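You operate a simulated robot arm through the tools that you are given. There is no shell and no other tool.

The job below is to be done with a simulated two-armed robot. You get a single attempt, and the scene is never put back.

TASK
Pick up the red bag from the top of the workbench with one hand, pass it to the other hand and put it on the top of the fitting table. Take the purple spanner on the top of the workbench and put it away on the top of the parts bench. Turn the speed dial to 3. Open the left drawer of the parts bench, take the grey rag and put it inside, then shut the drawer. Put the short orange carton on the top of the press table away on the top of the loading table. Take the pink spanner on the top of the press table and put it away on the top of the parts bench. Open the fuse drawer. The order is free. Set down upright: short orange carton.

Only the result counts: the job must be done as asked and must still hold three seconds after the hand-in. Knocking over, shifting, dropping, spilling or breaking anything else fails it.

THE ROBOT
Two 7-joint arms with two-finger parallel grippers on one trunk, on a base that drives. Base frame: it is fixed to the floor where the robot stands at the start and does not move with it; the origin is under the middle of the robot, x ahead of it, y to its left, z up. Readings come in m, rad, newtons and seconds.
The left shoulder is at the start at [0.05, 0.158, 1.183], the right one opposite. With the tool pointing down near the work surface each hand reaches from about 0.1 to 0.66 m from the robot's upright axis, wherever it stands, measured 20 degrees to its own side. Places, roughly: WC drawer1 [0.7, 4.9, 0.7]; fuse drawer [-5.1, -3, 0.7]; grey rag (7x10x3 cm) [0.5, 1.5, 0.9]; left drawer of the parts bench [0.6, 4.9, 0.8]; pink spanner [0.75, 2.25, 0.75]; purple spanner [0.5, 0, 1]; red bag [0.5, 0.25, 1]; short orange carton [0.5, 2.25, 0.75]; speed dial [0.8, 0.3, 0.9]; top of the fitting table [-3.7, -1.8, 0.7]; top of the loading table [-1.4, 7.2, 0.7]; top of the parts bench [0.7, 4.3, 0.9]. Payload 3.91 kg a hand.
The tool frame of a hand sits at the grasp point between the pads (the TCP): z along the fingers, y along the line on which they close. The tips reach 0.03 m beyond it. Largest opening 0.11 m; finger width 0.02, thickness 0.01; the body of the gripper, 0.048 by 0.112 m, starts 0.055 m behind the TCP.
Orientation is told as [roll, pitch, yaw] about the base's x, y, z axes, in that order, counted from this pose: with the fingers straight down and closing along the base's y, the tool's x points along the base's -x, its y along +y and its z along -z.

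THE INTERFACE
- The arms move only by the tool move_arm. It takes "left_rows", "right_rows" or both (then of equal length, played together; a hand with none holds still); each is a list of rows, each an object (a shift or turn left out is 0, a gripper value left out holds the last) with "delta_pos": the shift along the base's x, y, z in units of 50 mm (1.0 is 50 mm), a list of three; "delta_rot": the turn, a rotation vector about the base's x, y, z in units of 5 degrees (1.0 is 5 degrees), a list of three. In form: [{"delta_pos": [dx, dy, dz], "delta_rot": [wx, wy, wz]}, ...]. A call has 1 to 20 rows; each row shifts and turns the commanded pose from where the row before left it. "left_grip" and "right_grip" are, for a hand that has rows, the gripper command, from -1 (shut) to 1 (fully open), values between in proportion, set as the call begins (left out, the last holds). A call with a number of a shift or a turn outside -1 to 1 is refused whole. A row lasts 0.2 s, in which the tool goes at most 0.05 m and 0.15 rad; a call with a longer step from one row to the next is refused whole, and so is a gripper value outside its range. A pose out of reach is approached as far as the arm can. The call stops where the force on the tool passes 40 N (or 10 N more than at its start, if that is more) or the arm is blocked; 0.2 s more then pass. Each finger travels about 0.153 m/s and halts on what it meets, pressing with about 35 N; the grip force reading is that of the motor and also rises with nothing between the fingers. The clock runs only during rows and for 0.2 s after the last one: add rows that do not move to give the fingers time. The reply holds the time, the measured pose of the TCP, the force on the tool along the base axes, the opening and the grip force, in the units named above and with some noise, with the torque about the TCP (base axes, N m) and any sound that the robot's microphone picked up.
- Cameras (640 x 400 px; columns grow to the right, rows downward): "scene" is now at [0.1261, 0.0335, 1.34]; the picture's right is [0.37, -0.93, 0.00], its down [-0.37, -0.15, -0.92] and it looks along [0.85, 0.34, -0.39] (base axes); focal length 214 px, centre (320, 200). "left" rides on the left gripper at [0.073, -0.017, -0.103] in its tool frame; the picture's right is [0.23, 0.97, 0.00], its down [-0.76, 0.18, -0.62] and it looks along [-0.61, 0.14, 0.78] (tool axes); focal length 222 px, centre (320, 200). "right" rides on the right gripper at [0.072, 0.017, -0.103] in its tool frame; the picture's right is [-0.23, 0.97, 0.00], its down [-0.76, -0.18, -0.62] and it looks along [-0.61, -0.14, 0.78] (tool axes); focal length 222 px, centre (320, 200).
- camera(camera): a new picture of that camera. The clock stands still meanwhile.
- lift_body(by): slides the trunk up (or, below 0, down) by that many m; the arms and the scene camera ride with it, the base frame stays. It gives what a move gives, with no picture.
- roll_base(legs): drives the robot by 1 to 6 legs, each [ahead, turn to the left] in m and rad, along the robot's own axes; the way and the turn of a leg run together, so that a leg with both is an arc; at most 1.5 m and 3.142 rad a leg. The arms and the cameras ride along, it lands a little off, and it stops where it bumps. It gives what a move gives.
- head_to(pan, tilt): turns the head with the scene camera to pan (to the left, within 1.396 rad either way) and tilt (down, from -0.506 to 1.204), counted from straight ahead of the robot. It gives what a move gives.
- pixel_to_xyz(camera, pixels): for up to 12 pixels [column, row] of the newest picture of that camera ("zoom" is the newest enlarged one), the place [x, y, z] in the base frame of the surface seen there, good to about 0.002 m. The clock stands still meanwhile.
- zoom(camera, box): a new picture of the part [left, top, right, bottom] of that camera's present view, enlarged. The clock stands still meanwhile.
- sign_off(): hands the job in; it is judged then, once.

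Open the grippers and draw the arms clear of the work before you hand the job in, unless the task says otherwise.

The tools are called after ">>>" by a JSON object that holds its "op" and its "data". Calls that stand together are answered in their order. move_arm: Moves the arms, as the interface text tells. Its arguments: {"type":"object","properties":{"left_rows":{"type":"array","items":{"type":"object","properties":{"delta_pos":{"type":"array","items":{"type":"number"}},"delta_rot":{"type":"array","items":{"type":"number"}}}}},"left_grip":{"type":"number"},"right_rows":{"type":"array","items":{"type":"object","properties":{"delta_pos":{"type":"array","items":{"type":"number"}},"delta_rot":{"type":"array","items":{"type":"number"}}}}},"right_grip":{"type":"number"}},"required":[]} The other tools are called the same way: lift_body (by) slides the trunk up or down; roll_base (legs) drives the base; head_to (pan, tilt) turns the head that bears the scene camera; camera (camera) takes a picture; pixel_to_xyz (camera, pixels) gives the place of the surface under pixels of a picture; zoom (camera, box) takes an enlarged picture of a part of a camera's view; sign_off () hands the job in.

At the start:

```text
t: 0.0
left_tool_pos: [0.3139, 0.2931, 1.284]
left_orientation: [0.0, 0.001, 0.002]
left_wrist_force: [0.0, 0.4, -0.3]
left_wrist_torque: [0.01, 0.0, 0.02]
left_gripper_width: 0.1099
left_grip_force: 0.1
right_tool_pos: [0.3407, -0.0188, 1.2703]
right_orientation: [0.001, 0.001, -0.002]
right_wrist_force: [-0.6, 1.2, -0.2]
right_wrist_torque: [0.03, -0.01, 0.0]
right_gripper_width: 0.1098
right_grip_force: 0.0
trunk travel left (down, up): [-0.425, 0.057]
robot x, y, heading: [-0.0035, 0.0025, -0.003]
head pan, tilt: [0.379, 0.405]
```

scene: 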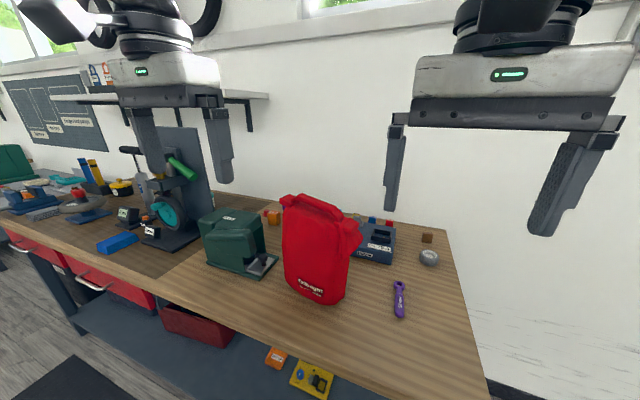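
right: 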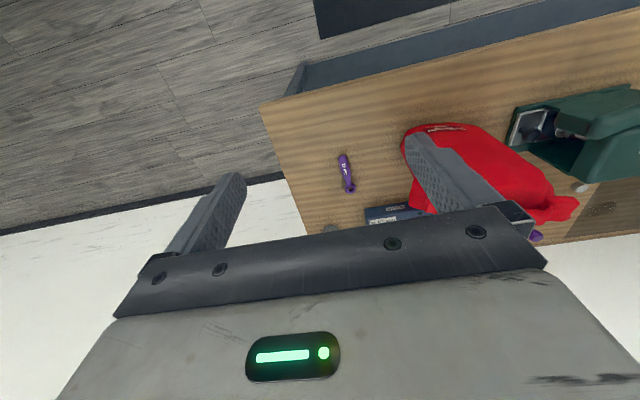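
left: 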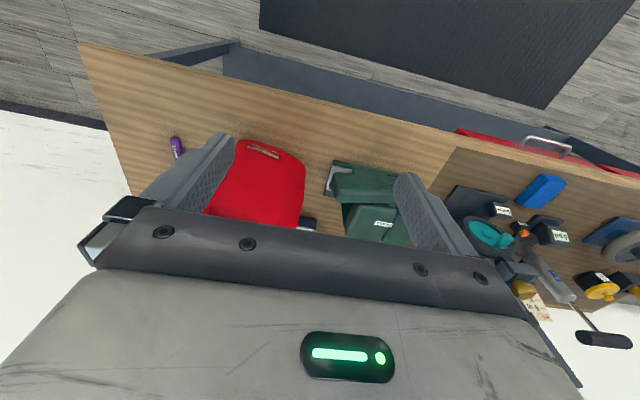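

The scene view shows the red bag near (320,250), the purple spanner at (399,298) and what may be the dial box at (375,245). I'll zoom in to see them better.

>>> {"op": "zoom", "data": {"camera": "scene", "box": [180, 180, 480, 340]}}

>>> {"op": "pixel_to_xyz", "data": {"camera": "scene", "pixels": [[399, 285], [399, 298], [399, 314], [380, 238], [378, 262], [300, 200], [335, 215], [318, 250], [320, 300], [429, 258], [300, 290], [350, 235]]}}

```text
2.13 times, centred on (330, 260) of scene
```

zoom: 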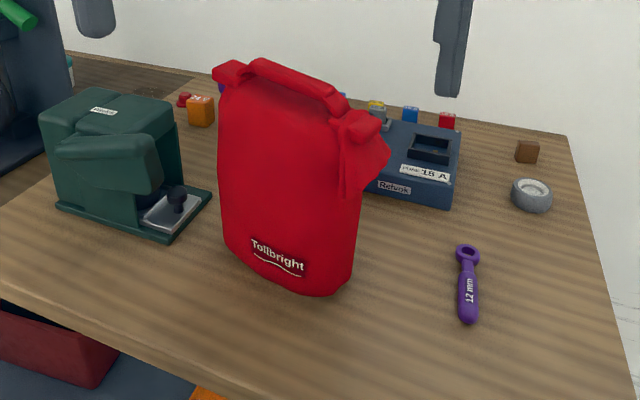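

```text
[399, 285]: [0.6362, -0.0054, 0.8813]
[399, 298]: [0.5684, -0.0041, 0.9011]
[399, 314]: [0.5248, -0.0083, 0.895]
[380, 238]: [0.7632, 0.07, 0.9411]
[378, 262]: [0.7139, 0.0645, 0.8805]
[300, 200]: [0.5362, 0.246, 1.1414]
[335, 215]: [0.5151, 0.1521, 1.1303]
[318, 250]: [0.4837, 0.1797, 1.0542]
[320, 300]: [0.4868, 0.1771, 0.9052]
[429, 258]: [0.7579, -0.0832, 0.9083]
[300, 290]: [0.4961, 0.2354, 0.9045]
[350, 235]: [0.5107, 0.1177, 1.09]
```

The bag hides what is behind it, where the speed dial should be at about [0.8, 0.3, 0.9]. I'll pan the head to survey the bench.

>>> {"op": "head_to", "data": {"pan": 0.25, "tilt": 0.55}}

>>> {"op": "camera", "data": {"camera": "scene"}}

>>> {"op": "head_to", "data": {"pan": 1.1, "tilt": 0.5}}

>>> {"op": "camera", "data": {"camera": "scene"}}

```text
t: 0.7
left_tool_pos: [0.3154, 0.2937, 1.2842]
left_orientation: [-0.001, 0.0, 0.001]
left_wrist_force: [0.0, -0.5, 0.8]
left_wrist_torque: [0.02, -0.01, 0.01]
left_gripper_width: 0.1101
left_grip_force: 0.0
right_tool_pos: [0.3406, -0.0187, 1.271]
right_orientation: [0.001, -0.001, -0.001]
right_wrist_force: [0.6, 0.1, 0.0]
right_wrist_torque: [0.0, 0.0, -0.01]
right_gripper_width: 0.11
right_grip_force: 0.2
trunk travel left (down, up): [-0.425, 0.057]
robot x, y, heading: [0.0, 0.0051, -0.0]
head pan, tilt: [0.25, 0.55]
```

```text
taken
```

scene: 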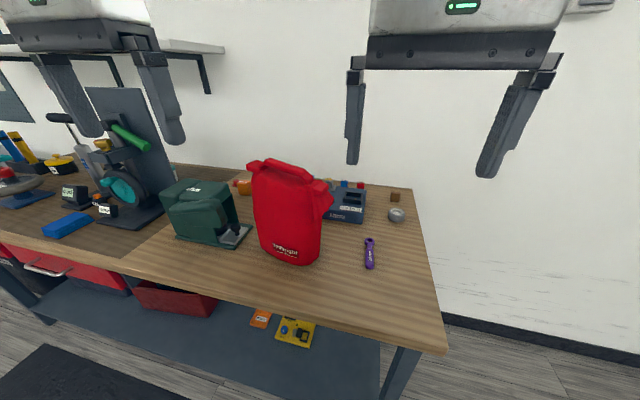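

```text
t: 1.9
left_tool_pos: [0.3143, 0.2926, 1.2843]
left_orientation: [0.0, 0.0, 0.003]
left_wrist_force: [-0.5, -0.2, 0.2]
left_wrist_torque: [0.01, -0.01, -0.01]
left_gripper_width: 0.1099
left_grip_force: 0.1
right_tool_pos: [0.3407, -0.0182, 1.2706]
right_orientation: [0.002, 0.0, 0.0]
right_wrist_force: [0.2, -0.2, -0.2]
right_wrist_torque: [0.01, -0.04, -0.02]
right_gripper_width: 0.1098
right_grip_force: 0.0
trunk travel left (down, up): [-0.425, 0.057]
robot x, y, heading: [-0.0002, -0.0007, 0.0]
head pan, tilt: [1.1, 0.499]
```

```text
taken
```

scene: 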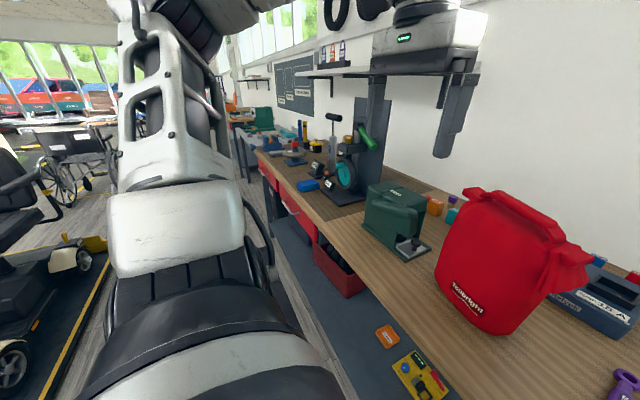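

In this view something teal, orange and purple sits behind the bag at about (445,207). I'll zoom in there and measure.

>>> {"op": "zoom", "data": {"camera": "scene", "box": [360, 160, 500, 260]}}

>>> {"op": "pixel_to_xyz", "data": {"camera": "scene", "pixels": [[452, 215], [434, 206], [453, 200], [480, 189], [515, 207], [550, 228], [575, 250], [590, 258], [410, 245], [385, 190], [365, 200], [300, 156]]}}

```text
4.00 times, centred on (430, 210) of scene
```

zoom: 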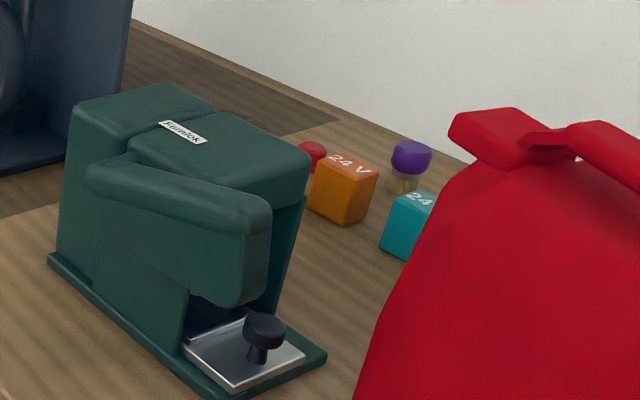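

```text
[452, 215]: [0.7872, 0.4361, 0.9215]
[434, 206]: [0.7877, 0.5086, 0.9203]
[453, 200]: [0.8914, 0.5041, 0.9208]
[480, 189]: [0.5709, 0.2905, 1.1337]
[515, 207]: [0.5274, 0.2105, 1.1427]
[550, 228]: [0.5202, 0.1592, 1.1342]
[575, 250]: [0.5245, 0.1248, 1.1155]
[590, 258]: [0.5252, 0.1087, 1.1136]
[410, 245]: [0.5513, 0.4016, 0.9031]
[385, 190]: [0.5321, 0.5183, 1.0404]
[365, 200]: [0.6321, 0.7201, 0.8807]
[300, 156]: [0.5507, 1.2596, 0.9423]
```

The bag's handle runs from about [0.57,0.29,1.13] to [0.52,0.11,1.11]. I'll look from the hand cameras above it.

>>> {"op": "zoom", "data": {"camera": "left", "box": [130, 80, 450, 280]}}

>>> {"op": "head_to", "data": {"pan": 0.3, "tilt": 0.5}}

>>> {"op": "zoom", "data": {"camera": "scene", "box": [220, 130, 360, 270]}}

```text
2.00 times, centred on (290, 180) of left
```

zoom: 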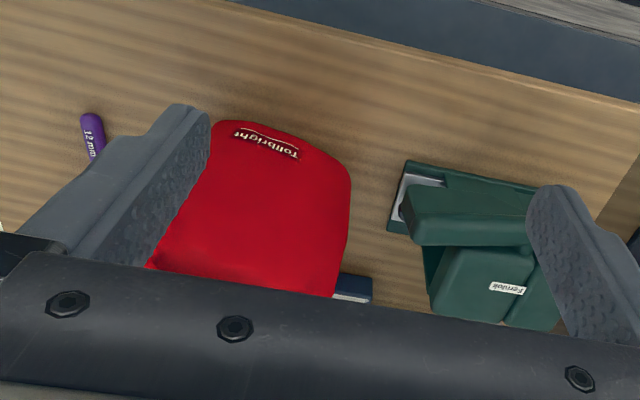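

```text
t: 3.0
left_tool_pos: [0.3145, 0.2939, 1.2836]
left_orientation: [0.001, 0.0, 0.004]
left_wrist_force: [-0.2, -0.6, 0.1]
left_wrist_torque: [0.0, -0.01, -0.02]
left_gripper_width: 0.1103
left_grip_force: 0.1
right_tool_pos: [0.3409, -0.0189, 1.2707]
right_orientation: [0.001, 0.001, 0.001]
right_wrist_force: [0.1, 0.4, -0.4]
right_wrist_torque: [-0.03, -0.02, 0.01]
right_gripper_width: 0.1101
right_grip_force: 0.0
trunk travel left (down, up): [-0.425, 0.057]
robot x, y, heading: [-0.0005, 0.0024, 0.001]
head pan, tilt: [0.3, 0.499]
```

```text
2.86 times, centred on (290, 200) of scene
```

zoom: 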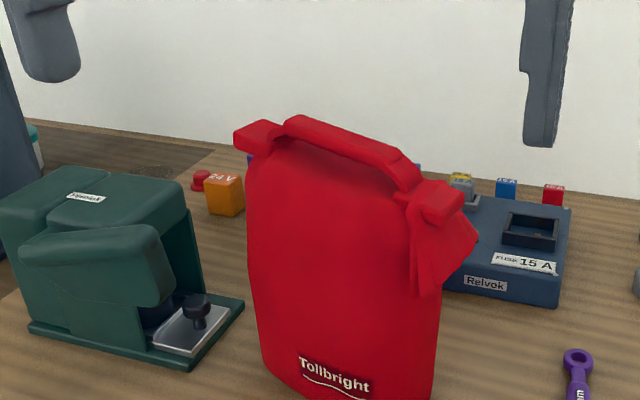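

The handle is a loop along the top of the bag, with a draped knot at its right end. I'll hover the left hand over it for a top view.

>>> {"op": "move_arm", "data": {"left_rows": [{"delta_pos": [0.7, -0.3, 0]}, {"delta_pos": [0.7, -0.3, 0]}, {"delta_pos": [0.7, -0.3, 0]}, {"delta_pos": [0.7, -0.3, 0]}]}}

>>> {"op": "camera", "data": {"camera": "left"}}

>>> {"op": "camera", "data": {"camera": "right"}}

```text
t: 4.0
left_tool_pos: [0.4548, 0.236, 1.2843]
left_orientation: [0.0, -0.001, 0.0]
left_wrist_force: [-0.5, 0.5, 0.1]
left_wrist_torque: [0.0, 0.01, 0.02]
left_gripper_width: 0.1098
left_grip_force: 0.1
right_tool_pos: [0.3413, -0.0182, 1.2692]
right_orientation: [0.002, 0.002, -0.002]
right_wrist_force: [0.1, -0.8, -0.9]
right_wrist_torque: [0.0, 0.0, -0.01]
right_gripper_width: 0.1097
right_grip_force: 0.1
trunk travel left (down, up): [-0.425, 0.057]
robot x, y, heading: [0.0012, -0.0035, -0.002]
head pan, tilt: [0.3, 0.499]
```

```text
taken
```

left: 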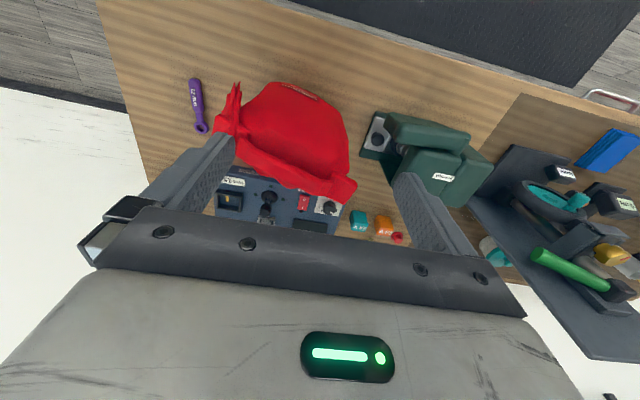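

```text
taken
```

right: 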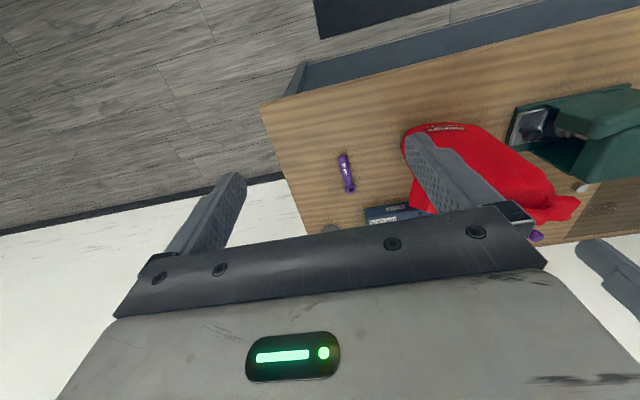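

Behind the bag I can see the Relvok panel, with a knob at (329,207) that is probably the dial. I'll zoom in.

>>> {"op": "zoom", "data": {"camera": "left", "box": [190, 70, 430, 250]}}

>>> {"op": "pixel_to_xyz", "data": {"camera": "left", "pixels": [[345, 188], [300, 165], [270, 155], [235, 135], [225, 120], [236, 95], [290, 100], [330, 205], [303, 203], [268, 197], [290, 150], [340, 150]]}}

```text
2.22 times, centred on (310, 160) of left
```

zoom: 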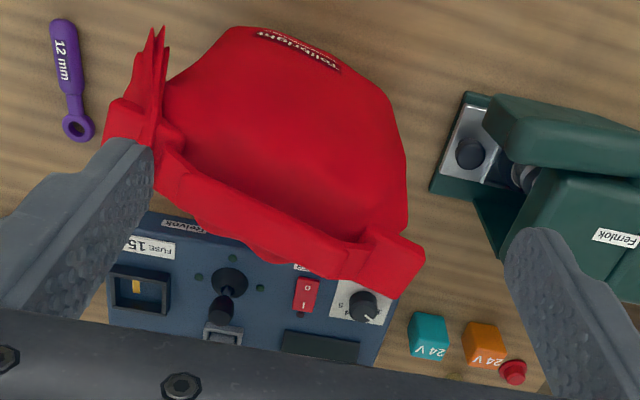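

```text
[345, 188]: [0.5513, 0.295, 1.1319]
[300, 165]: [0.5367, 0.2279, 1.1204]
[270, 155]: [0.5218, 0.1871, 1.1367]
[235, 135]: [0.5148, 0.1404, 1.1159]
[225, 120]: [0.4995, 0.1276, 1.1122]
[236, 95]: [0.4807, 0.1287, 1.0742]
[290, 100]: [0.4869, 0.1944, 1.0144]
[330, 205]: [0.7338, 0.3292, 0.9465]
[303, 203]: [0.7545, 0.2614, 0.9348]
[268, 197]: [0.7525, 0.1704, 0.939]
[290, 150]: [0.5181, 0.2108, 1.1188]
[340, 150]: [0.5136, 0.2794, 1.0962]
```

The handle runs at about 17° from the y axis, with its centre near [0.53,0.21,1.14]. I'll pull the left hand back and yaw it, and turn the right hand so it closes across the handle, tilted 20° outward, as a pre-grasp.

>>> {"op": "move_arm", "data": {"left_rows": [{"delta_pos": [-0.5, 0.5, 0]}, {"delta_pos": [-0.5, 0.5, 0]}, {"delta_pos": [-0.5, 0.5, 0]}, {"delta_pos": [-0.5, 0.5, 0]}, {"delta_pos": [-0.5, 0.5, 0], "delta_rot": [0, 0, -1]}, {"delta_rot": [0, 0, -1]}, {"delta_rot": [0, 0, -1]}, {"delta_rot": [0, 0, -1]}, {"delta_rot": [0, 0, -1]}, {"delta_rot": [0, 0, -1]}, {"delta_rot": [0, 0, -1]}, {"delta_rot": [0, 0, -1]}, {"delta_rot": [0, 0, -1]}, {"delta_rot": [0, 0, -1]}, {"delta_rot": [0, 0, -1]}, {"delta_rot": [0, 0, -1]}, {"delta_rot": [0, 0, -1]}, {"delta_rot": [0, 0, -1]}, {"delta_rot": [0, 0, -1]}], "right_rows": [{"delta_rot": [0, 0, 0.973]}, {"delta_rot": [0, 0, 0.973]}, {"delta_rot": [0, 0, 0.973]}, {"delta_rot": [0, 0, 0.973]}, {"delta_rot": [0, 0, 0.973]}, {"delta_rot": [0, 0, 0.973]}, {"delta_rot": [0, 0, 0.973]}, {"delta_rot": [0, 0, 0.973]}, {"delta_rot": [0, 0, 0.973]}, {"delta_rot": [0, 0, 0.973]}, {"delta_rot": [0, 0, 0.973], "delta_pos": [0.4, 0.3, 0]}, {"delta_rot": [0, 0, 0.973], "delta_pos": [0.4, 0.3, 0]}, {"delta_rot": [0, 0, 0.973], "delta_pos": [0.4, 0.3, 0]}, {"delta_rot": [0, 0, 0.973], "delta_pos": [0.4, 0.3, 0]}, {"delta_rot": [0, 0, 0.973], "delta_pos": [0.4, 0.3, 0]}, {"delta_pos": [0.4, 0.3, 0], "delta_rot": [0.957, -0.29, 0]}, {"delta_pos": [0.4, 0.3, 0], "delta_rot": [0.957, -0.29, 0]}, {"delta_pos": [0.4, 0.3, 0], "delta_rot": [0.957, -0.29, 0]}, {"delta_pos": [0.3, 0.3, 0], "delta_rot": [0.957, -0.29, 0]}]}}

>>> {"op": "camera", "data": {"camera": "scene"}}

>>> {"op": "camera", "data": {"camera": "right"}}

>>> {"op": "camera", "data": {"camera": "left"}}

```text
t: 8.0
left_tool_pos: [0.3288, 0.3572, 1.2847]
left_orientation: [0.001, 0.0, -1.309]
left_wrist_force: [0.9, -0.7, -0.6]
left_wrist_torque: [-0.01, 0.0, -0.02]
left_gripper_width: 0.11
left_grip_force: 0.0
right_tool_pos: [0.4039, 0.0731, 1.2405]
right_orientation: [0.002, -0.205, 1.272]
right_wrist_force: [0.3, -0.9, 0.8]
right_wrist_torque: [0.05, 0.02, 0.04]
right_gripper_width: 0.1099
right_grip_force: 0.0
right hand out of reach, approached as far as the arm can: row 14, 15, 16, 17, 18, 19
trunk travel left (down, up): [-0.425, 0.057]
robot x, y, heading: [0.0035, 0.001, 0.002]
head pan, tilt: [0.3, 0.499]
```

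```text
taken
```

scene: 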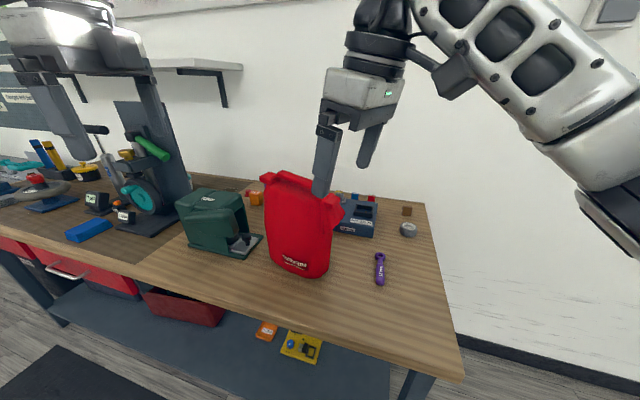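

```text
taken
```

right: 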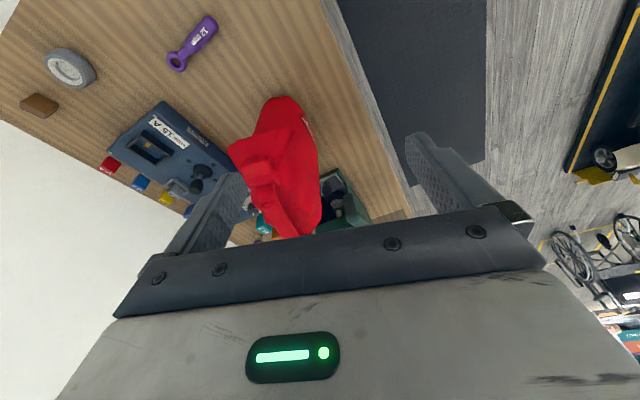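

```text
taken
```

left: 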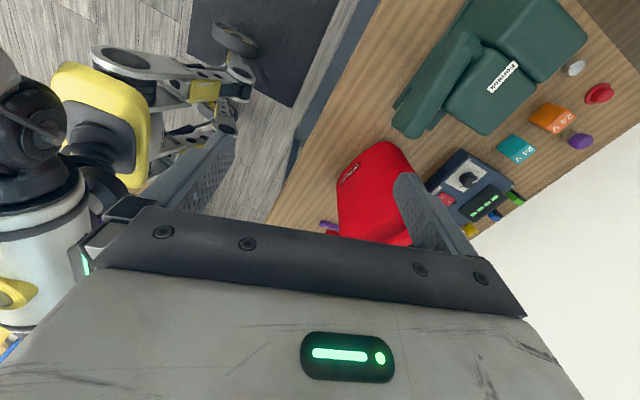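

The right arm stopped short at [0.404,0.073,1.24] because it was out of reach. Before driving closer I'll measure the bench's front edge at (260,310), (350,345) and nearby.

>>> {"op": "pixel_to_xyz", "data": {"camera": "scene", "pixels": [[200, 288], [300, 325], [400, 358], [460, 375], [100, 250], [415, 240], [260, 330], [400, 390]]}}

>>> {"op": "head_to", "data": {"pan": 0.0, "tilt": 1.1}}

>>> {"op": "camera", "data": {"camera": "scene"}}

```text
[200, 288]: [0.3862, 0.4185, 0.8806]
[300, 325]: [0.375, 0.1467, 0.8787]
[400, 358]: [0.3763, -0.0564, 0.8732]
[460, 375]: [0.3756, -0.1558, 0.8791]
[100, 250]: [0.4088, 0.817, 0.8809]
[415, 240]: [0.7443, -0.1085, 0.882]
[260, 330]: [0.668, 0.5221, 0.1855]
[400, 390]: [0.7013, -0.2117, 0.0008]
```

```text
t: 9.0
left_tool_pos: [0.3293, 0.3579, 1.2847]
left_orientation: [0.0, -0.002, -1.306]
left_wrist_force: [-0.6, 0.0, -0.1]
left_wrist_torque: [-0.01, -0.03, -0.01]
left_gripper_width: 0.1097
left_grip_force: 0.0
right_tool_pos: [0.4047, 0.0733, 1.2385]
right_orientation: [0.0, -0.207, 1.27]
right_wrist_force: [-1.0, -0.9, -0.5]
right_wrist_torque: [0.01, -0.02, 0.01]
right_gripper_width: 0.1099
right_grip_force: 0.0
trunk travel left (down, up): [-0.425, 0.057]
robot x, y, heading: [-0.0008, -0.0004, -0.001]
head pan, tilt: [0.0, 1.1]
```

```text
taken
```

scene: 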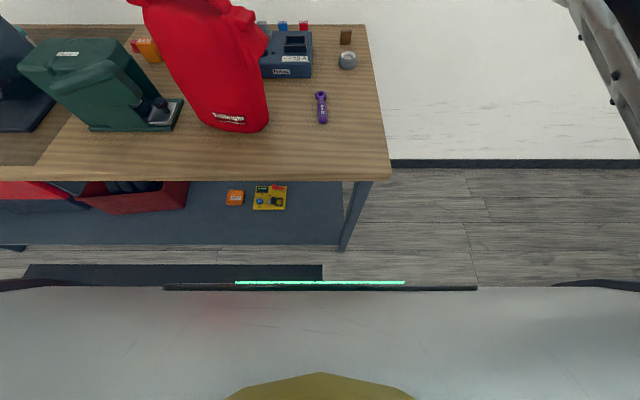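

The robot's own front edge shows at row 285. I'll measure it against the bench edge at x≈0.375.

>>> {"op": "pixel_to_xyz", "data": {"camera": "scene", "pixels": [[320, 283], [320, 289], [320, 300], [30, 285], [600, 285], [320, 270], [200, 180], [320, 380]]}}

```text
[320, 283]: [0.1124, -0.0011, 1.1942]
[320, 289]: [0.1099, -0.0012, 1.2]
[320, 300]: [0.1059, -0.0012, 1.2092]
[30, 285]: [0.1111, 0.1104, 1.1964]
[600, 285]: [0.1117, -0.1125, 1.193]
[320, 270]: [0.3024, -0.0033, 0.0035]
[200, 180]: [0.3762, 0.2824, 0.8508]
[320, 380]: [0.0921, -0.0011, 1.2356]
```

The base front lies behind x=0.30 and the bench edge is at 0.375. I'll raise the trunk for better reach at this height, then turn slightly left and move forward.

>>> {"op": "lift_body", "data": {"by": 0.055}}

>>> {"op": "roll_base", "data": {"legs": [[0, 0.25], [0.06, 0]]}}

>>> {"op": "head_to", "data": {"pan": 0.1, "tilt": 0.6}}

>>> {"op": "camera", "data": {"camera": "scene"}}

```text
t: 10.0
left_tool_pos: [0.3291, 0.3578, 1.3395]
left_orientation: [-0.001, -0.002, -1.305]
left_wrist_force: [-0.2, -0.2, 0.4]
left_wrist_torque: [-0.02, 0.0, 0.0]
left_gripper_width: 0.1098
left_grip_force: 0.2
right_tool_pos: [0.4045, 0.0725, 1.2934]
right_orientation: [0.001, -0.206, 1.271]
right_wrist_force: [-0.1, 0.0, 0.0]
right_wrist_torque: [0.03, 0.02, -0.06]
right_gripper_width: 0.1099
right_grip_force: 0.0
trunk travel left (down, up): [-0.48, 0.002]
robot x, y, heading: [-0.0001, 0.0011, 0.002]
head pan, tilt: [0.0, 1.1]
```

```text
t: 11.8
left_tool_pos: [0.2904, 0.4426, 1.3401]
left_orientation: [-0.002, 0.0, -1.06]
left_wrist_force: [0.5, -0.3, 0.1]
left_wrist_torque: [-0.03, 0.02, 0.0]
left_gripper_width: 0.11
left_grip_force: 0.0
right_tool_pos: [0.4323, 0.1849, 1.2919]
right_orientation: [0.003, -0.207, 1.519]
right_wrist_force: [0.1, -0.4, -0.1]
right_wrist_torque: [0.01, 0.02, 0.02]
right_gripper_width: 0.11
right_grip_force: 0.2
trunk travel left (down, up): [-0.48, 0.002]
robot x, y, heading: [0.0605, 0.0158, 0.247]
head pan, tilt: [0.0, 1.1]
```

```text
t: 12.7
left_tool_pos: [0.2894, 0.4433, 1.3397]
left_orientation: [0.0, 0.0, -1.059]
left_wrist_force: [0.0, -0.1, 0.3]
left_wrist_torque: [0.0, 0.02, -0.03]
left_gripper_width: 0.1102
left_grip_force: 0.1
right_tool_pos: [0.4316, 0.1845, 1.2946]
right_orientation: [0.002, -0.208, 1.517]
right_wrist_force: [0.0, 1.1, 0.6]
right_wrist_torque: [0.0, 0.01, 0.03]
right_gripper_width: 0.1101
right_grip_force: 0.0
trunk travel left (down, up): [-0.48, 0.002]
robot x, y, heading: [0.0609, 0.0162, 0.247]
head pan, tilt: [0.099, 0.6]
```

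```text
taken
```

scene: 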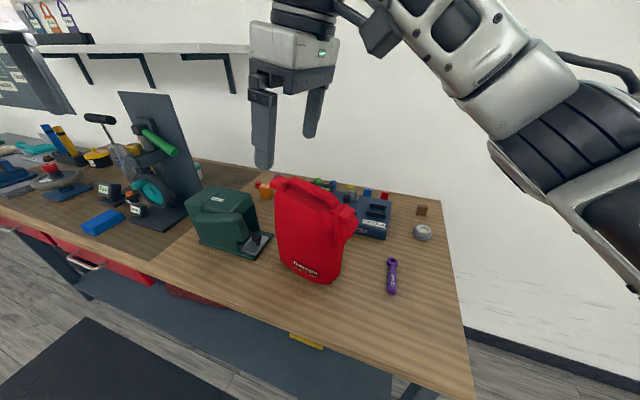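

The right hand is at [0.432,0.185,1.29] with a 12° tilt. I'll set its yaw to 73° and move it above the right part of the handle.

>>> {"op": "move_arm", "data": {"right_rows": [{"delta_rot": [0, 0, -0.93]}, {"delta_rot": [0, 0, -0.93]}, {"delta_rot": [0, 0, -0.93]}, {"delta_pos": [0.45, -0.1, 0]}, {"delta_pos": [0.45, -0.1, 0]}, {"delta_pos": [0.45, -0.1, -0.3]}, {"delta_pos": [0.45, -0.1, -0.3]}]}}

>>> {"op": "camera", "data": {"camera": "right"}}

>>> {"op": "zoom", "data": {"camera": "scene", "box": [220, 80, 420, 280]}}

```text
t: 14.3
left_tool_pos: [0.2895, 0.4427, 1.3391]
left_orientation: [0.0, -0.003, -1.061]
left_wrist_force: [-0.1, 0.1, 0.2]
left_wrist_torque: [0.06, -0.02, 0.0]
left_gripper_width: 0.1101
left_grip_force: 0.0
right_tool_pos: [0.5054, 0.1667, 1.2726]
right_orientation: [0.003, -0.205, 1.276]
right_wrist_force: [-0.9, -0.3, -0.1]
right_wrist_torque: [0.02, -0.01, 0.03]
right_gripper_width: 0.1102
right_grip_force: 0.1
right hand out of reach, approached as far as the arm can: row 7
trunk travel left (down, up): [-0.48, 0.002]
robot x, y, heading: [0.0587, 0.0132, 0.248]
head pan, tilt: [0.099, 0.6]
```

```text
taken
```

right: 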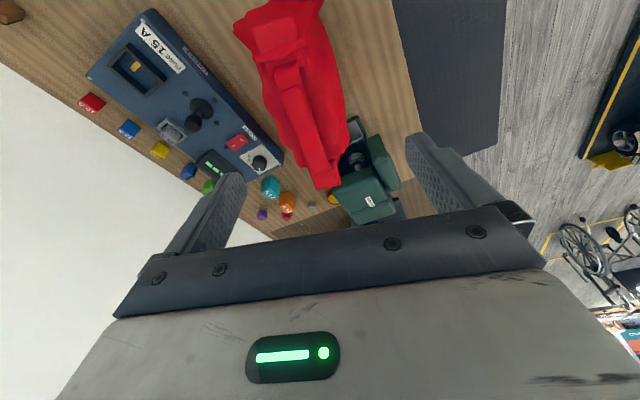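

```text
2.00 times, centred on (320, 180) of scene
```

zoom: 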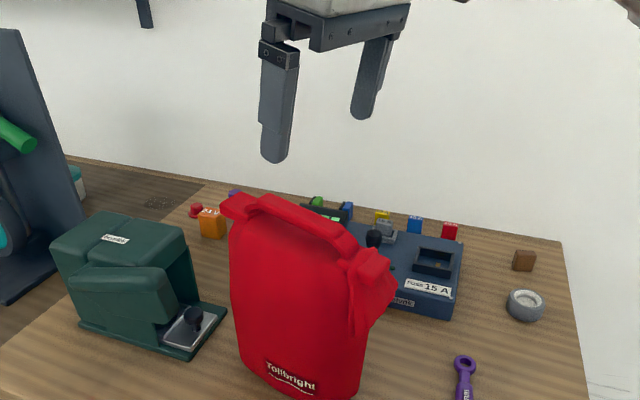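

The right camera now looks along the handle, which runs from (285,75) to (322,180). I'll measure both sides of it.

>>> {"op": "zoom", "data": {"camera": "right", "box": [220, 0, 380, 200]}}

>>> {"op": "pixel_to_xyz", "data": {"camera": "right", "pixels": [[262, 38], [278, 78], [297, 75], [288, 90], [298, 120], [310, 150], [318, 178], [330, 175], [265, 90], [280, 120], [325, 90], [335, 120]]}}

```text
2.00 times, centred on (300, 100) of right
```

zoom: 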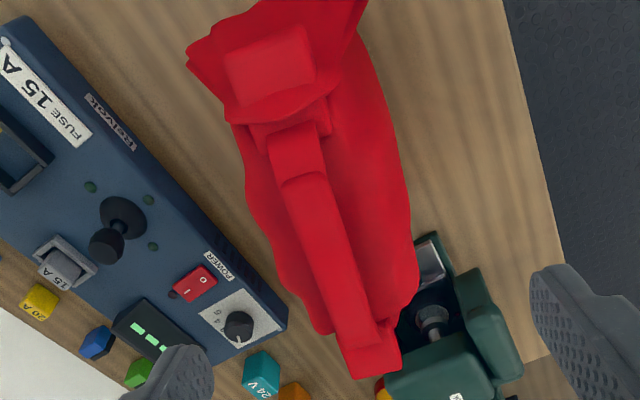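

```text
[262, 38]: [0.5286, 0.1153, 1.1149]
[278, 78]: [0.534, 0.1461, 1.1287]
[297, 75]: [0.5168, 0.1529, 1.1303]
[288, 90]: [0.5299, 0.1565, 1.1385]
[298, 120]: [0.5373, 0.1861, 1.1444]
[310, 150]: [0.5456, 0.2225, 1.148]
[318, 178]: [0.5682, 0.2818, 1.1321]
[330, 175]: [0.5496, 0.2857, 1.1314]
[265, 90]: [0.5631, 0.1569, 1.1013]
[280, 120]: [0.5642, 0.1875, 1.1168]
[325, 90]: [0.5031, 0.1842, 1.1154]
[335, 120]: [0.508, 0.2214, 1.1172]
```

The handle bar is about 2 cm wide with its top at z≈1.145, and its centreline runs (0.530,0.157) → (0.546,0.2225). I'll centre the right hand over [0.533,0.170] and descend until the tips are just above the bag's shoulder.

>>> {"op": "move_arm", "data": {"right_rows": [{"delta_pos": [0.0, 0.0, -0.6], "delta_rot": [0, 0, 0.8]}, {"delta_pos": [0.25, 0.03, -0.6]}, {"delta_pos": [0.3, 0.04, -0.2]}, {}]}}

>>> {"op": "camera", "data": {"camera": "right"}}

```text
t: 15.3
left_tool_pos: [0.2884, 0.4424, 1.3396]
left_orientation: [-0.001, 0.0, -1.058]
left_wrist_force: [0.4, -0.8, 0.4]
left_wrist_torque: [0.05, 0.02, 0.01]
left_gripper_width: 0.11
left_grip_force: 0.1
right_tool_pos: [0.5084, 0.1146, 1.1995]
right_orientation: [0.004, -0.206, 1.344]
right_wrist_force: [0.1, 0.4, -0.3]
right_wrist_torque: [-0.04, -0.02, 0.03]
right_gripper_width: 0.1099
right_grip_force: 0.0
right hand out of reach, approached as far as the arm can: row 1, 2, 3
trunk travel left (down, up): [-0.48, 0.002]
robot x, y, heading: [0.0579, 0.0145, 0.248]
head pan, tilt: [0.099, 0.6]
```

```text
taken
```

right: 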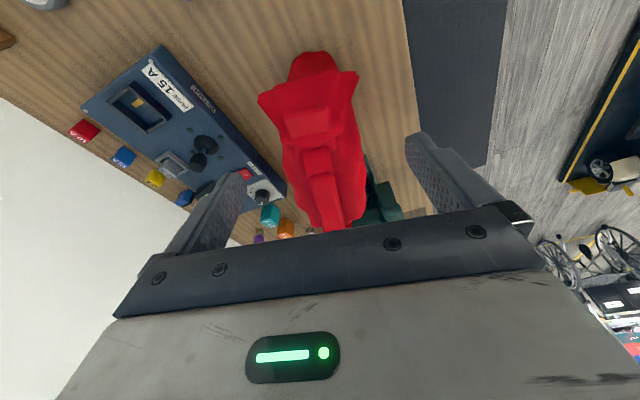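

The right arm is limited here: it drifted to [0.508,0.115,1.20] instead of following the command. I'll lift and retract it, then turn the base further left so the bag sits on the right arm's own side.

>>> {"op": "move_arm", "data": {"right_rows": [{"delta_pos": [-0.5, -0.3, 0.5]}, {"delta_pos": [-0.5, -0.3, 0.5]}, {"delta_pos": [-0.5, -0.3, 0]}, {"delta_pos": [-0.5, -0.3, 0]}]}}

>>> {"op": "roll_base", "data": {"legs": [[0, 0.4]]}}

```text
t: 16.3
left_tool_pos: [0.289, 0.4434, 1.3392]
left_orientation: [-0.003, 0.0, -1.059]
left_wrist_force: [0.3, -0.9, 0.6]
left_wrist_torque: [-0.02, -0.01, 0.0]
left_gripper_width: 0.1098
left_grip_force: 0.0
right_tool_pos: [0.4077, 0.0529, 1.2516]
right_orientation: [0.002, -0.205, 1.346]
right_wrist_force: [-0.6, -0.2, -1.1]
right_wrist_torque: [0.0, -0.01, 0.01]
right_gripper_width: 0.1099
right_grip_force: 0.0
trunk travel left (down, up): [-0.48, 0.002]
robot x, y, heading: [0.056, 0.0136, 0.247]
head pan, tilt: [0.099, 0.6]
```

```text
t: 17.9
left_tool_pos: [0.1014, 0.5005, 1.3396]
left_orientation: [-0.001, -0.001, -0.657]
left_wrist_force: [-0.1, 0.3, -0.4]
left_wrist_torque: [-0.03, 0.0, 0.02]
left_gripper_width: 0.11
left_grip_force: 0.1
right_tool_pos: [0.3648, 0.1864, 1.2515]
right_orientation: [0.001, -0.205, 1.751]
right_wrist_force: [-0.2, -0.3, 0.2]
right_wrist_torque: [0.03, 0.01, 0.02]
right_gripper_width: 0.1101
right_grip_force: 0.1
trunk travel left (down, up): [-0.48, 0.002]
robot x, y, heading: [0.0574, 0.0125, 0.652]
head pan, tilt: [0.099, 0.6]
```

The base heading is now 0.652. I'll move the right hand over the handle at [0.533,0.170], lowering gradually.

>>> {"op": "move_arm", "data": {"right_rows": [{"delta_rot": [0, 0, -0.93]}, {"delta_rot": [0, 0, -0.93], "delta_pos": [0.5, -0.05, 0]}, {"delta_rot": [0, 0, -0.93], "delta_pos": [0.6, -0.05, 0]}, {"delta_rot": [0, 0, -0.93], "delta_pos": [0.6, -0.05, 0]}, {"delta_rot": [0, 0, -0.93], "delta_pos": [0.6, -0.05, 0]}, {"delta_pos": [0.6, -0.06, -0.3]}, {"delta_pos": [0.46, -0.06, -0.3]}, {}]}}

>>> {"op": "camera", "data": {"camera": "right"}}

```text
t: 19.7
left_tool_pos: [0.1022, 0.4989, 1.3392]
left_orientation: [0.0, -0.001, -0.656]
left_wrist_force: [0.6, -0.4, -0.1]
left_wrist_torque: [0.0, 0.0, -0.03]
left_gripper_width: 0.1099
left_grip_force: 0.0
right_tool_pos: [0.5348, 0.1717, 1.22]
right_orientation: [0.001, -0.206, 1.341]
right_wrist_force: [-0.1, -0.1, 0.3]
right_wrist_torque: [-0.02, -0.01, 0.01]
right_gripper_width: 0.11
right_grip_force: 0.0
trunk travel left (down, up): [-0.48, 0.002]
robot x, y, heading: [0.0592, 0.0127, 0.645]
head pan, tilt: [0.099, 0.6]
```

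```text
taken
```

right: 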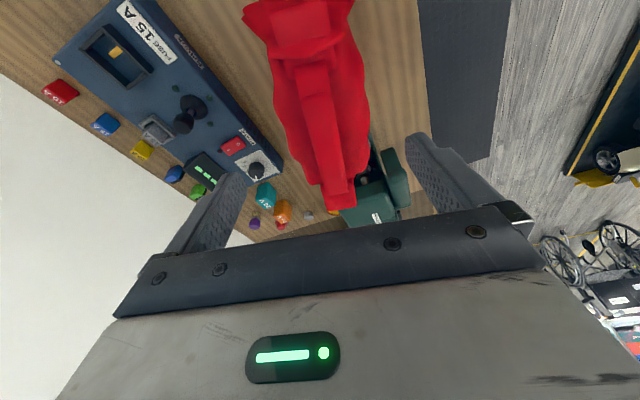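

The hand is exactly at [0.535,0.172,1.22], with the handle centred between the fingers. I'll descend to z≈1.15 and then close.

>>> {"op": "move_arm", "data": {"right_rows": [{"delta_pos": [0, 0, -0.5]}, {"delta_pos": [0, 0, -0.5]}, {"delta_pos": [0, 0, -0.4]}, {}]}}

>>> {"op": "camera", "data": {"camera": "right"}}

>>> {"op": "zoom", "data": {"camera": "scene", "box": [280, 60, 520, 280]}}

```text
t: 20.7
left_tool_pos: [0.1014, 0.499, 1.339]
left_orientation: [0.001, 0.0, -0.656]
left_wrist_force: [-0.4, 0.2, -0.6]
left_wrist_torque: [-0.01, -0.02, -0.01]
left_gripper_width: 0.11
left_grip_force: 0.1
right_tool_pos: [0.5313, 0.1707, 1.1505]
right_orientation: [0.003, -0.205, 1.344]
right_wrist_force: [-0.4, 0.6, 0.2]
right_wrist_torque: [0.01, 0.01, 0.02]
right_gripper_width: 0.1099
right_grip_force: 0.1
trunk travel left (down, up): [-0.48, 0.002]
robot x, y, heading: [0.0543, 0.0111, 0.652]
head pan, tilt: [0.099, 0.6]
```

```text
taken
```

right: 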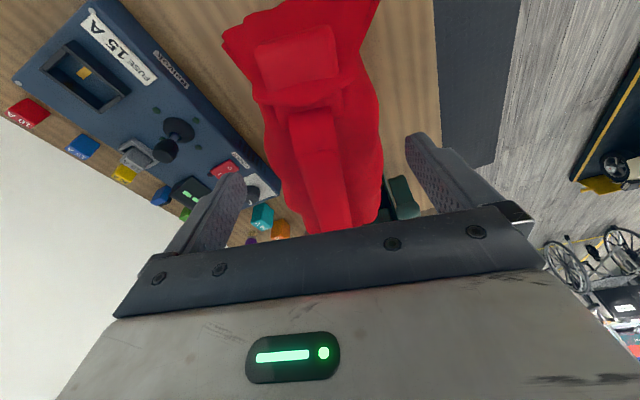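

```text
1.82 times, centred on (400, 170) of scene
```

zoom: 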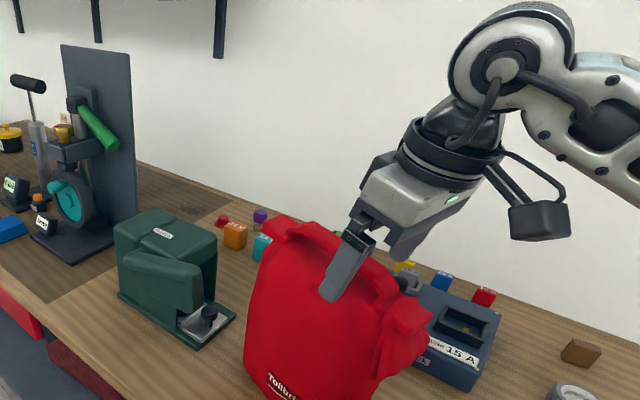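

The fingers straddle the handle, so I'll close the right gripper.

>>> {"op": "move_arm", "data": {"right_rows": [{}, {}, {}, {}, {}], "right_grip": -1}}

>>> {"op": "camera", "data": {"camera": "right"}}

```text
t: 21.9
left_tool_pos: [0.1024, 0.4992, 1.3399]
left_orientation: [0.001, 0.0, -0.657]
left_wrist_force: [-0.2, 0.2, -0.8]
left_wrist_torque: [0.0, 0.03, 0.01]
left_gripper_width: 0.1101
left_grip_force: 0.1
right_tool_pos: [0.5332, 0.1712, 1.151]
right_orientation: [0.003, -0.206, 1.342]
right_wrist_force: [-0.8, -1.2, -0.2]
right_wrist_torque: [-0.16, 0.01, -0.04]
right_gripper_width: 0.0216
right_grip_force: 34.9
trunk travel left (down, up): [-0.48, 0.002]
robot x, y, heading: [0.0561, 0.0145, 0.649]
head pan, tilt: [0.099, 0.6]
```

```text
taken
```

right: 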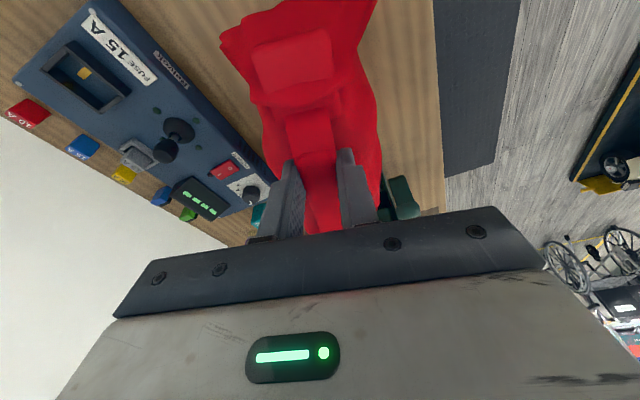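

The right gripper holds the bar at 21.6 mm wide with 35 N. I'll lift slowly.

>>> {"op": "move_arm", "data": {"right_rows": [{"delta_pos": [0, 0, 0.3]}, {"delta_pos": [0, 0, 0.3]}, {"delta_pos": [0, 0, 0.3]}, {"delta_pos": [0, 0, 0.3]}, {}]}}

>>> {"op": "camera", "data": {"camera": "scene"}}

```text
t: 23.1
left_tool_pos: [0.103, 0.4991, 1.3395]
left_orientation: [0.0, 0.001, -0.657]
left_wrist_force: [-0.4, -0.1, -0.8]
left_wrist_torque: [-0.02, 0.01, 0.0]
left_gripper_width: 0.11
left_grip_force: 0.1
right_tool_pos: [0.533, 0.1705, 1.2108]
right_orientation: [0.002, -0.206, 1.346]
right_wrist_force: [0.1, 0.6, -3.2]
right_wrist_torque: [-0.16, 0.05, -0.01]
right_gripper_width: 0.0217
right_grip_force: 34.3
trunk travel left (down, up): [-0.48, 0.002]
robot x, y, heading: [0.0583, 0.0147, 0.652]
head pan, tilt: [0.099, 0.6]
```

```text
taken
```

scene: 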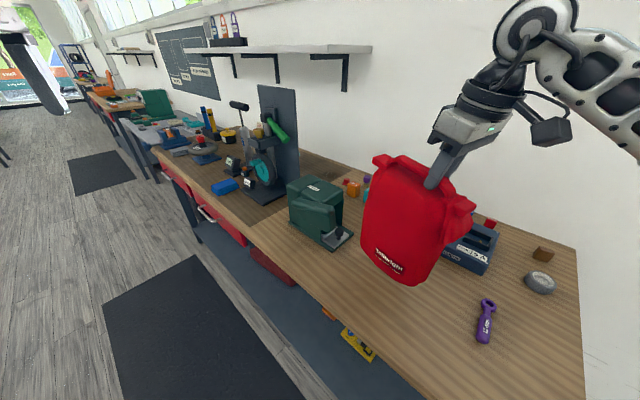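

The bag weighs about 0.33 kg and hangs level. I'll back away from the bench so I can hand it over in free space.

>>> {"op": "roll_base", "data": {"legs": [[-0.35, 0]]}}

>>> {"op": "head_to", "data": {"pan": 0.0, "tilt": 0.4}}

>>> {"op": "camera", "data": {"camera": "scene"}}

```text
t: 25.4
left_tool_pos: [-0.1767, 0.2844, 1.3385]
left_orientation: [0.0, 0.001, -0.662]
left_wrist_force: [0.4, -0.3, -0.1]
left_wrist_torque: [-0.02, 0.0, 0.0]
left_gripper_width: 0.11
left_grip_force: 0.1
right_tool_pos: [0.2497, -0.0457, 1.2113]
right_orientation: [0.003, -0.206, 1.34]
right_wrist_force: [-0.4, 0.2, -3.2]
right_wrist_torque: [-0.15, 0.01, 0.01]
right_gripper_width: 0.0218
right_grip_force: 35.3
trunk travel left (down, up): [-0.48, 0.002]
robot x, y, heading: [-0.2215, -0.2, 0.648]
head pan, tilt: [0.099, 0.6]
```

```text
t: 26.1
left_tool_pos: [-0.1774, 0.2847, 1.3398]
left_orientation: [0.001, -0.001, -0.662]
left_wrist_force: [-0.8, -0.2, 0.2]
left_wrist_torque: [0.01, -0.01, 0.0]
left_gripper_width: 0.1102
left_grip_force: 0.0
right_tool_pos: [0.2521, -0.0455, 1.2096]
right_orientation: [0.004, -0.205, 1.34]
right_wrist_force: [1.0, 0.2, -2.9]
right_wrist_torque: [-0.15, 0.05, -0.03]
right_gripper_width: 0.0218
right_grip_force: 35.2
trunk travel left (down, up): [-0.48, 0.002]
robot x, y, heading: [-0.2212, -0.203, 0.645]
head pan, tilt: [0.0, 0.4]
```

```text
taken
```

scene: 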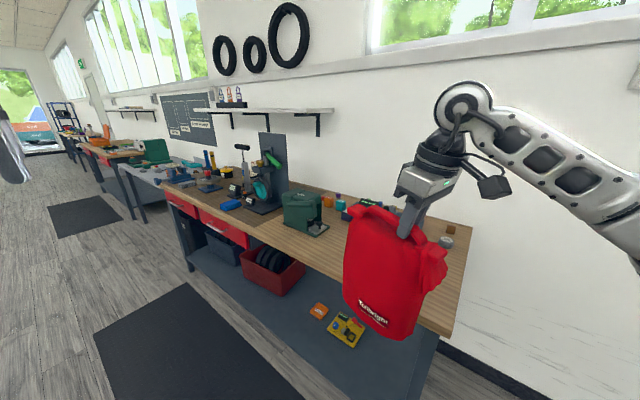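

The bag is clear of the bench. I'll rotate the right hand 40° so the handle lies across in front of the robot, and bring it inward and lower.

>>> {"op": "move_arm", "data": {"right_rows": [{"delta_pos": [-0.28, 0.07, 0], "delta_rot": [0, 0, 1]}, {"delta_pos": [-0.28, 0.07, 0], "delta_rot": [0, 0, 1]}, {"delta_pos": [-0.28, 0.07, 0], "delta_rot": [0, 0, 1]}, {"delta_pos": [-0.28, 0.07, 0], "delta_rot": [0, 0, 1]}, {"delta_pos": [-0.28, 0.07, 0], "delta_rot": [0, 0, 1]}, {"delta_pos": [-0.28, 0.07, 0], "delta_rot": [0, 0, 1]}, {"delta_pos": [-0.28, 0.07, 0], "delta_rot": [0, 0, 1]}, {"delta_pos": [-0.28, 0.07, 0], "delta_rot": [0, 0, 1]}, {"delta_pos": [0, 0, -0.5]}, {"delta_pos": [0, 0, -0.5]}, {"delta_pos": [0, 0, -0.5]}, {"delta_pos": [0, 0, -0.5]}, {"delta_pos": [0, 0, -0.5]}, {}]}}

>>> {"op": "head_to", "data": {"pan": 0.0, "tilt": 0.6}}

>>> {"op": "camera", "data": {"camera": "scene"}}

```text
t: 29.1
left_tool_pos: [-0.1778, 0.2862, 1.3396]
left_orientation: [0.0, 0.0, -0.662]
left_wrist_force: [-0.3, -0.5, 0.0]
left_wrist_torque: [0.0, 0.0, -0.01]
left_gripper_width: 0.1101
left_grip_force: 0.0
right_tool_pos: [0.1888, -0.0388, 1.186]
right_orientation: [0.008, -0.204, 1.714]
right_wrist_force: [0.1, 0.2, -3.6]
right_wrist_torque: [-0.15, -0.05, -0.01]
right_gripper_width: 0.0215
right_grip_force: 34.8
right hand out of reach, approached as far as the arm can: row 5, 6, 7, 8, 9, 10, 11, 12, 13
trunk travel left (down, up): [-0.48, 0.002]
robot x, y, heading: [-0.2248, -0.2024, 0.647]
head pan, tilt: [0.0, 0.4]
```

```text
t: 29.9
left_tool_pos: [-0.1783, 0.286, 1.3392]
left_orientation: [0.001, 0.0, -0.662]
left_wrist_force: [0.4, 0.4, -0.2]
left_wrist_torque: [0.02, 0.0, 0.0]
left_gripper_width: 0.11
left_grip_force: 0.0
right_tool_pos: [0.1898, -0.0389, 1.1872]
right_orientation: [0.007, -0.203, 1.714]
right_wrist_force: [0.1, 0.5, -4.1]
right_wrist_torque: [-0.15, -0.04, 0.04]
right_gripper_width: 0.0214
right_grip_force: 35.1
trunk travel left (down, up): [-0.48, 0.002]
robot x, y, heading: [-0.2236, -0.2004, 0.649]
head pan, tilt: [0.0, 0.6]
```

```text
taken
```

scene: 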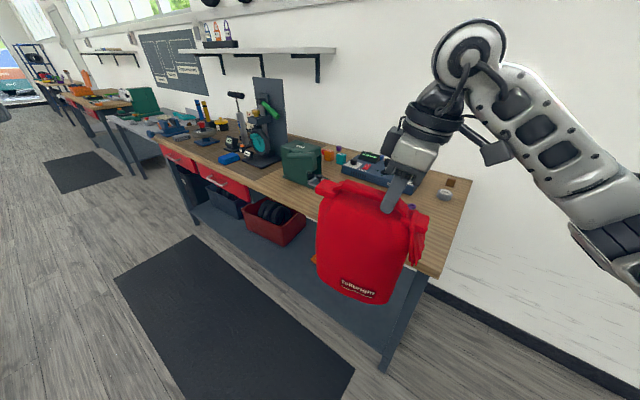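

The right hand stopped at a relative yaw of about 61°. I'll test how far the left hand can yaw in its free position.

>>> {"op": "move_arm", "data": {"left_rows": [{"delta_rot": [0, 0, -1]}, {"delta_rot": [0, 0, -1]}, {"delta_rot": [0, 0, -1]}, {"delta_rot": [0, 0, -1]}, {"delta_rot": [0, 0, -1]}, {"delta_rot": [0, 0, -1]}, {"delta_rot": [0, 0, -1]}, {"delta_rot": [0, 0, -1]}, {"delta_rot": [0, 0, -1]}, {}]}}

```text
t: 32.1
left_tool_pos: [-0.1781, 0.2857, 1.3392]
left_orientation: [-0.003, -0.001, -1.446]
left_wrist_force: [-0.8, 0.1, -0.3]
left_wrist_torque: [0.02, -0.03, 0.0]
left_gripper_width: 0.1098
left_grip_force: 0.0
right_tool_pos: [0.1891, -0.0395, 1.1866]
right_orientation: [0.007, -0.206, 1.713]
right_wrist_force: [0.3, 0.0, -3.6]
right_wrist_torque: [-0.12, -0.02, -0.02]
right_gripper_width: 0.0216
right_grip_force: 35.0
trunk travel left (down, up): [-0.48, 0.002]
robot x, y, heading: [-0.2228, -0.1978, 0.651]
head pan, tilt: [0.0, 0.6]
```

The left hand reaches a relative yaw of −120° without trouble, which is just what this bag orientation needs. Now I'll move the bag a bit left, closer and lower without turning it.

>>> {"op": "move_arm", "data": {"right_rows": [{"delta_pos": [-0.4, 0.11, -0.25]}, {"delta_pos": [-0.4, 0.11, -0.25]}, {"delta_pos": [-0.4, 0.11, -0.25]}, {"delta_pos": [-0.4, 0.11, -0.25]}, {"delta_pos": [-0.4, 0.11, -0.25]}, {}]}}

```text
t: 33.5
left_tool_pos: [-0.1776, 0.2861, 1.3398]
left_orientation: [0.0, 0.0, -1.445]
left_wrist_force: [-1.1, -0.1, 0.3]
left_wrist_torque: [0.01, 0.0, -0.04]
left_gripper_width: 0.1103
left_grip_force: 0.1
right_tool_pos: [0.0886, -0.0109, 1.1246]
right_orientation: [0.009, -0.205, 1.721]
right_wrist_force: [0.3, 0.4, -2.8]
right_wrist_torque: [-0.15, -0.02, 0.0]
right_gripper_width: 0.0217
right_grip_force: 34.9
trunk travel left (down, up): [-0.48, 0.002]
robot x, y, heading: [-0.2252, -0.2005, 0.647]
head pan, tilt: [0.0, 0.6]
```

That worked: the right hand is at [0.089,−0.011,1.125]. Now I'll bring the left hand above the left part of the handle, tilted 15° outward.

>>> {"op": "move_arm", "data": {"left_rows": [{"delta_pos": [0.63, -0.49, 0], "delta_rot": [-0.594, -0.086, 0.28]}, {"delta_pos": [0.63, -0.49, 0], "delta_rot": [-0.594, -0.086, 0]}, {"delta_pos": [0.63, -0.49, 0], "delta_rot": [-0.594, -0.086, 0]}, {"delta_pos": [0.63, -0.49, 0], "delta_rot": [-0.594, -0.086, 0]}, {"delta_pos": [0.63, -0.49, 0], "delta_rot": [-0.594, -0.086, 0]}, {"delta_pos": [0.63, -0.49, -0.3]}, {"delta_pos": [0.63, -0.49, -0.3]}, {"delta_pos": [0.63, -0.49, -0.4]}, {}]}}

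>>> {"op": "camera", "data": {"camera": "scene"}}

>>> {"op": "camera", "data": {"camera": "left"}}

```text
t: 35.5
left_tool_pos: [0.0299, 0.1268, 1.3003]
left_orientation: [-0.002, -0.261, -1.42]
left_wrist_force: [0.7, 0.3, -0.1]
left_wrist_torque: [0.0, -0.04, 0.04]
left_gripper_width: 0.1103
left_grip_force: 0.0
left hand out of reach, approached as far as the arm can: row 7, 8
right_tool_pos: [0.0884, -0.0107, 1.1241]
right_orientation: [0.009, -0.204, 1.72]
right_wrist_force: [0.4, 0.3, -3.1]
right_wrist_torque: [-0.13, -0.04, 0.0]
right_gripper_width: 0.0217
right_grip_force: 34.8
trunk travel left (down, up): [-0.48, 0.002]
robot x, y, heading: [-0.226, -0.196, 0.646]
head pan, tilt: [0.0, 0.6]
```

```text
taken
```

scene: 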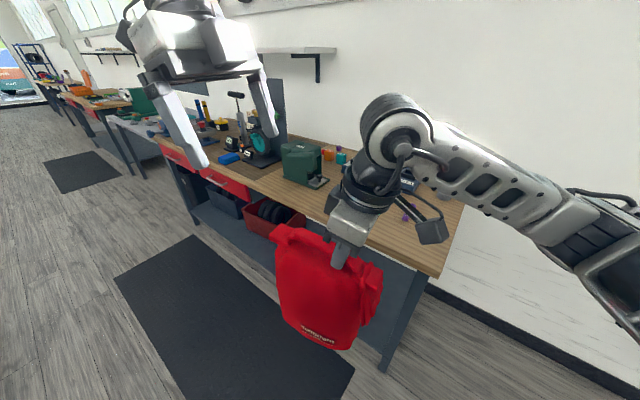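

```text
taken
```

left: 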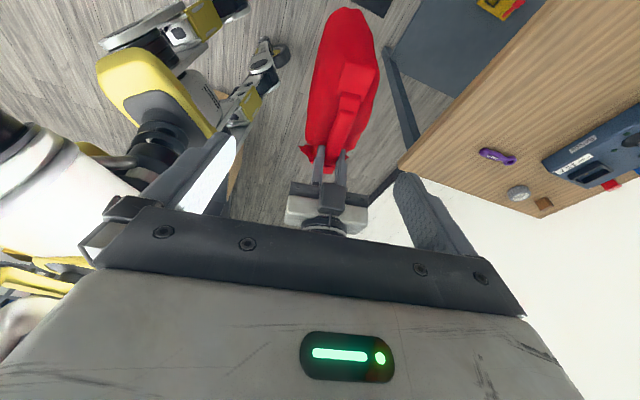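

The left hand stopped at [0.03,0.127,1.30] at its reach limit. Reach is usually better lower down, so I'll drop straight down there first and then approach.

>>> {"op": "move_arm", "data": {"left_rows": [{"delta_pos": [0, 0, -0.5]}, {"delta_pos": [0, 0, -0.5]}, {"delta_pos": [0.2, -0.1, -0.3]}, {"delta_pos": [0.2, -0.1, 0]}, {}]}}

```text
t: 36.7
left_tool_pos: [0.0504, 0.1164, 1.2336]
left_orientation: [0.001, -0.263, -1.417]
left_wrist_force: [0.3, 0.2, 0.0]
left_wrist_torque: [0.04, -0.01, 0.0]
left_gripper_width: 0.1098
left_grip_force: 0.1
right_tool_pos: [0.0883, -0.0117, 1.1254]
right_orientation: [0.006, -0.206, 1.722]
right_wrist_force: [0.0, 0.2, -3.4]
right_wrist_torque: [-0.14, -0.02, 0.0]
right_gripper_width: 0.0215
right_grip_force: 35.0
trunk travel left (down, up): [-0.48, 0.002]
robot x, y, heading: [-0.2221, -0.205, 0.648]
head pan, tilt: [0.0, 0.6]
```

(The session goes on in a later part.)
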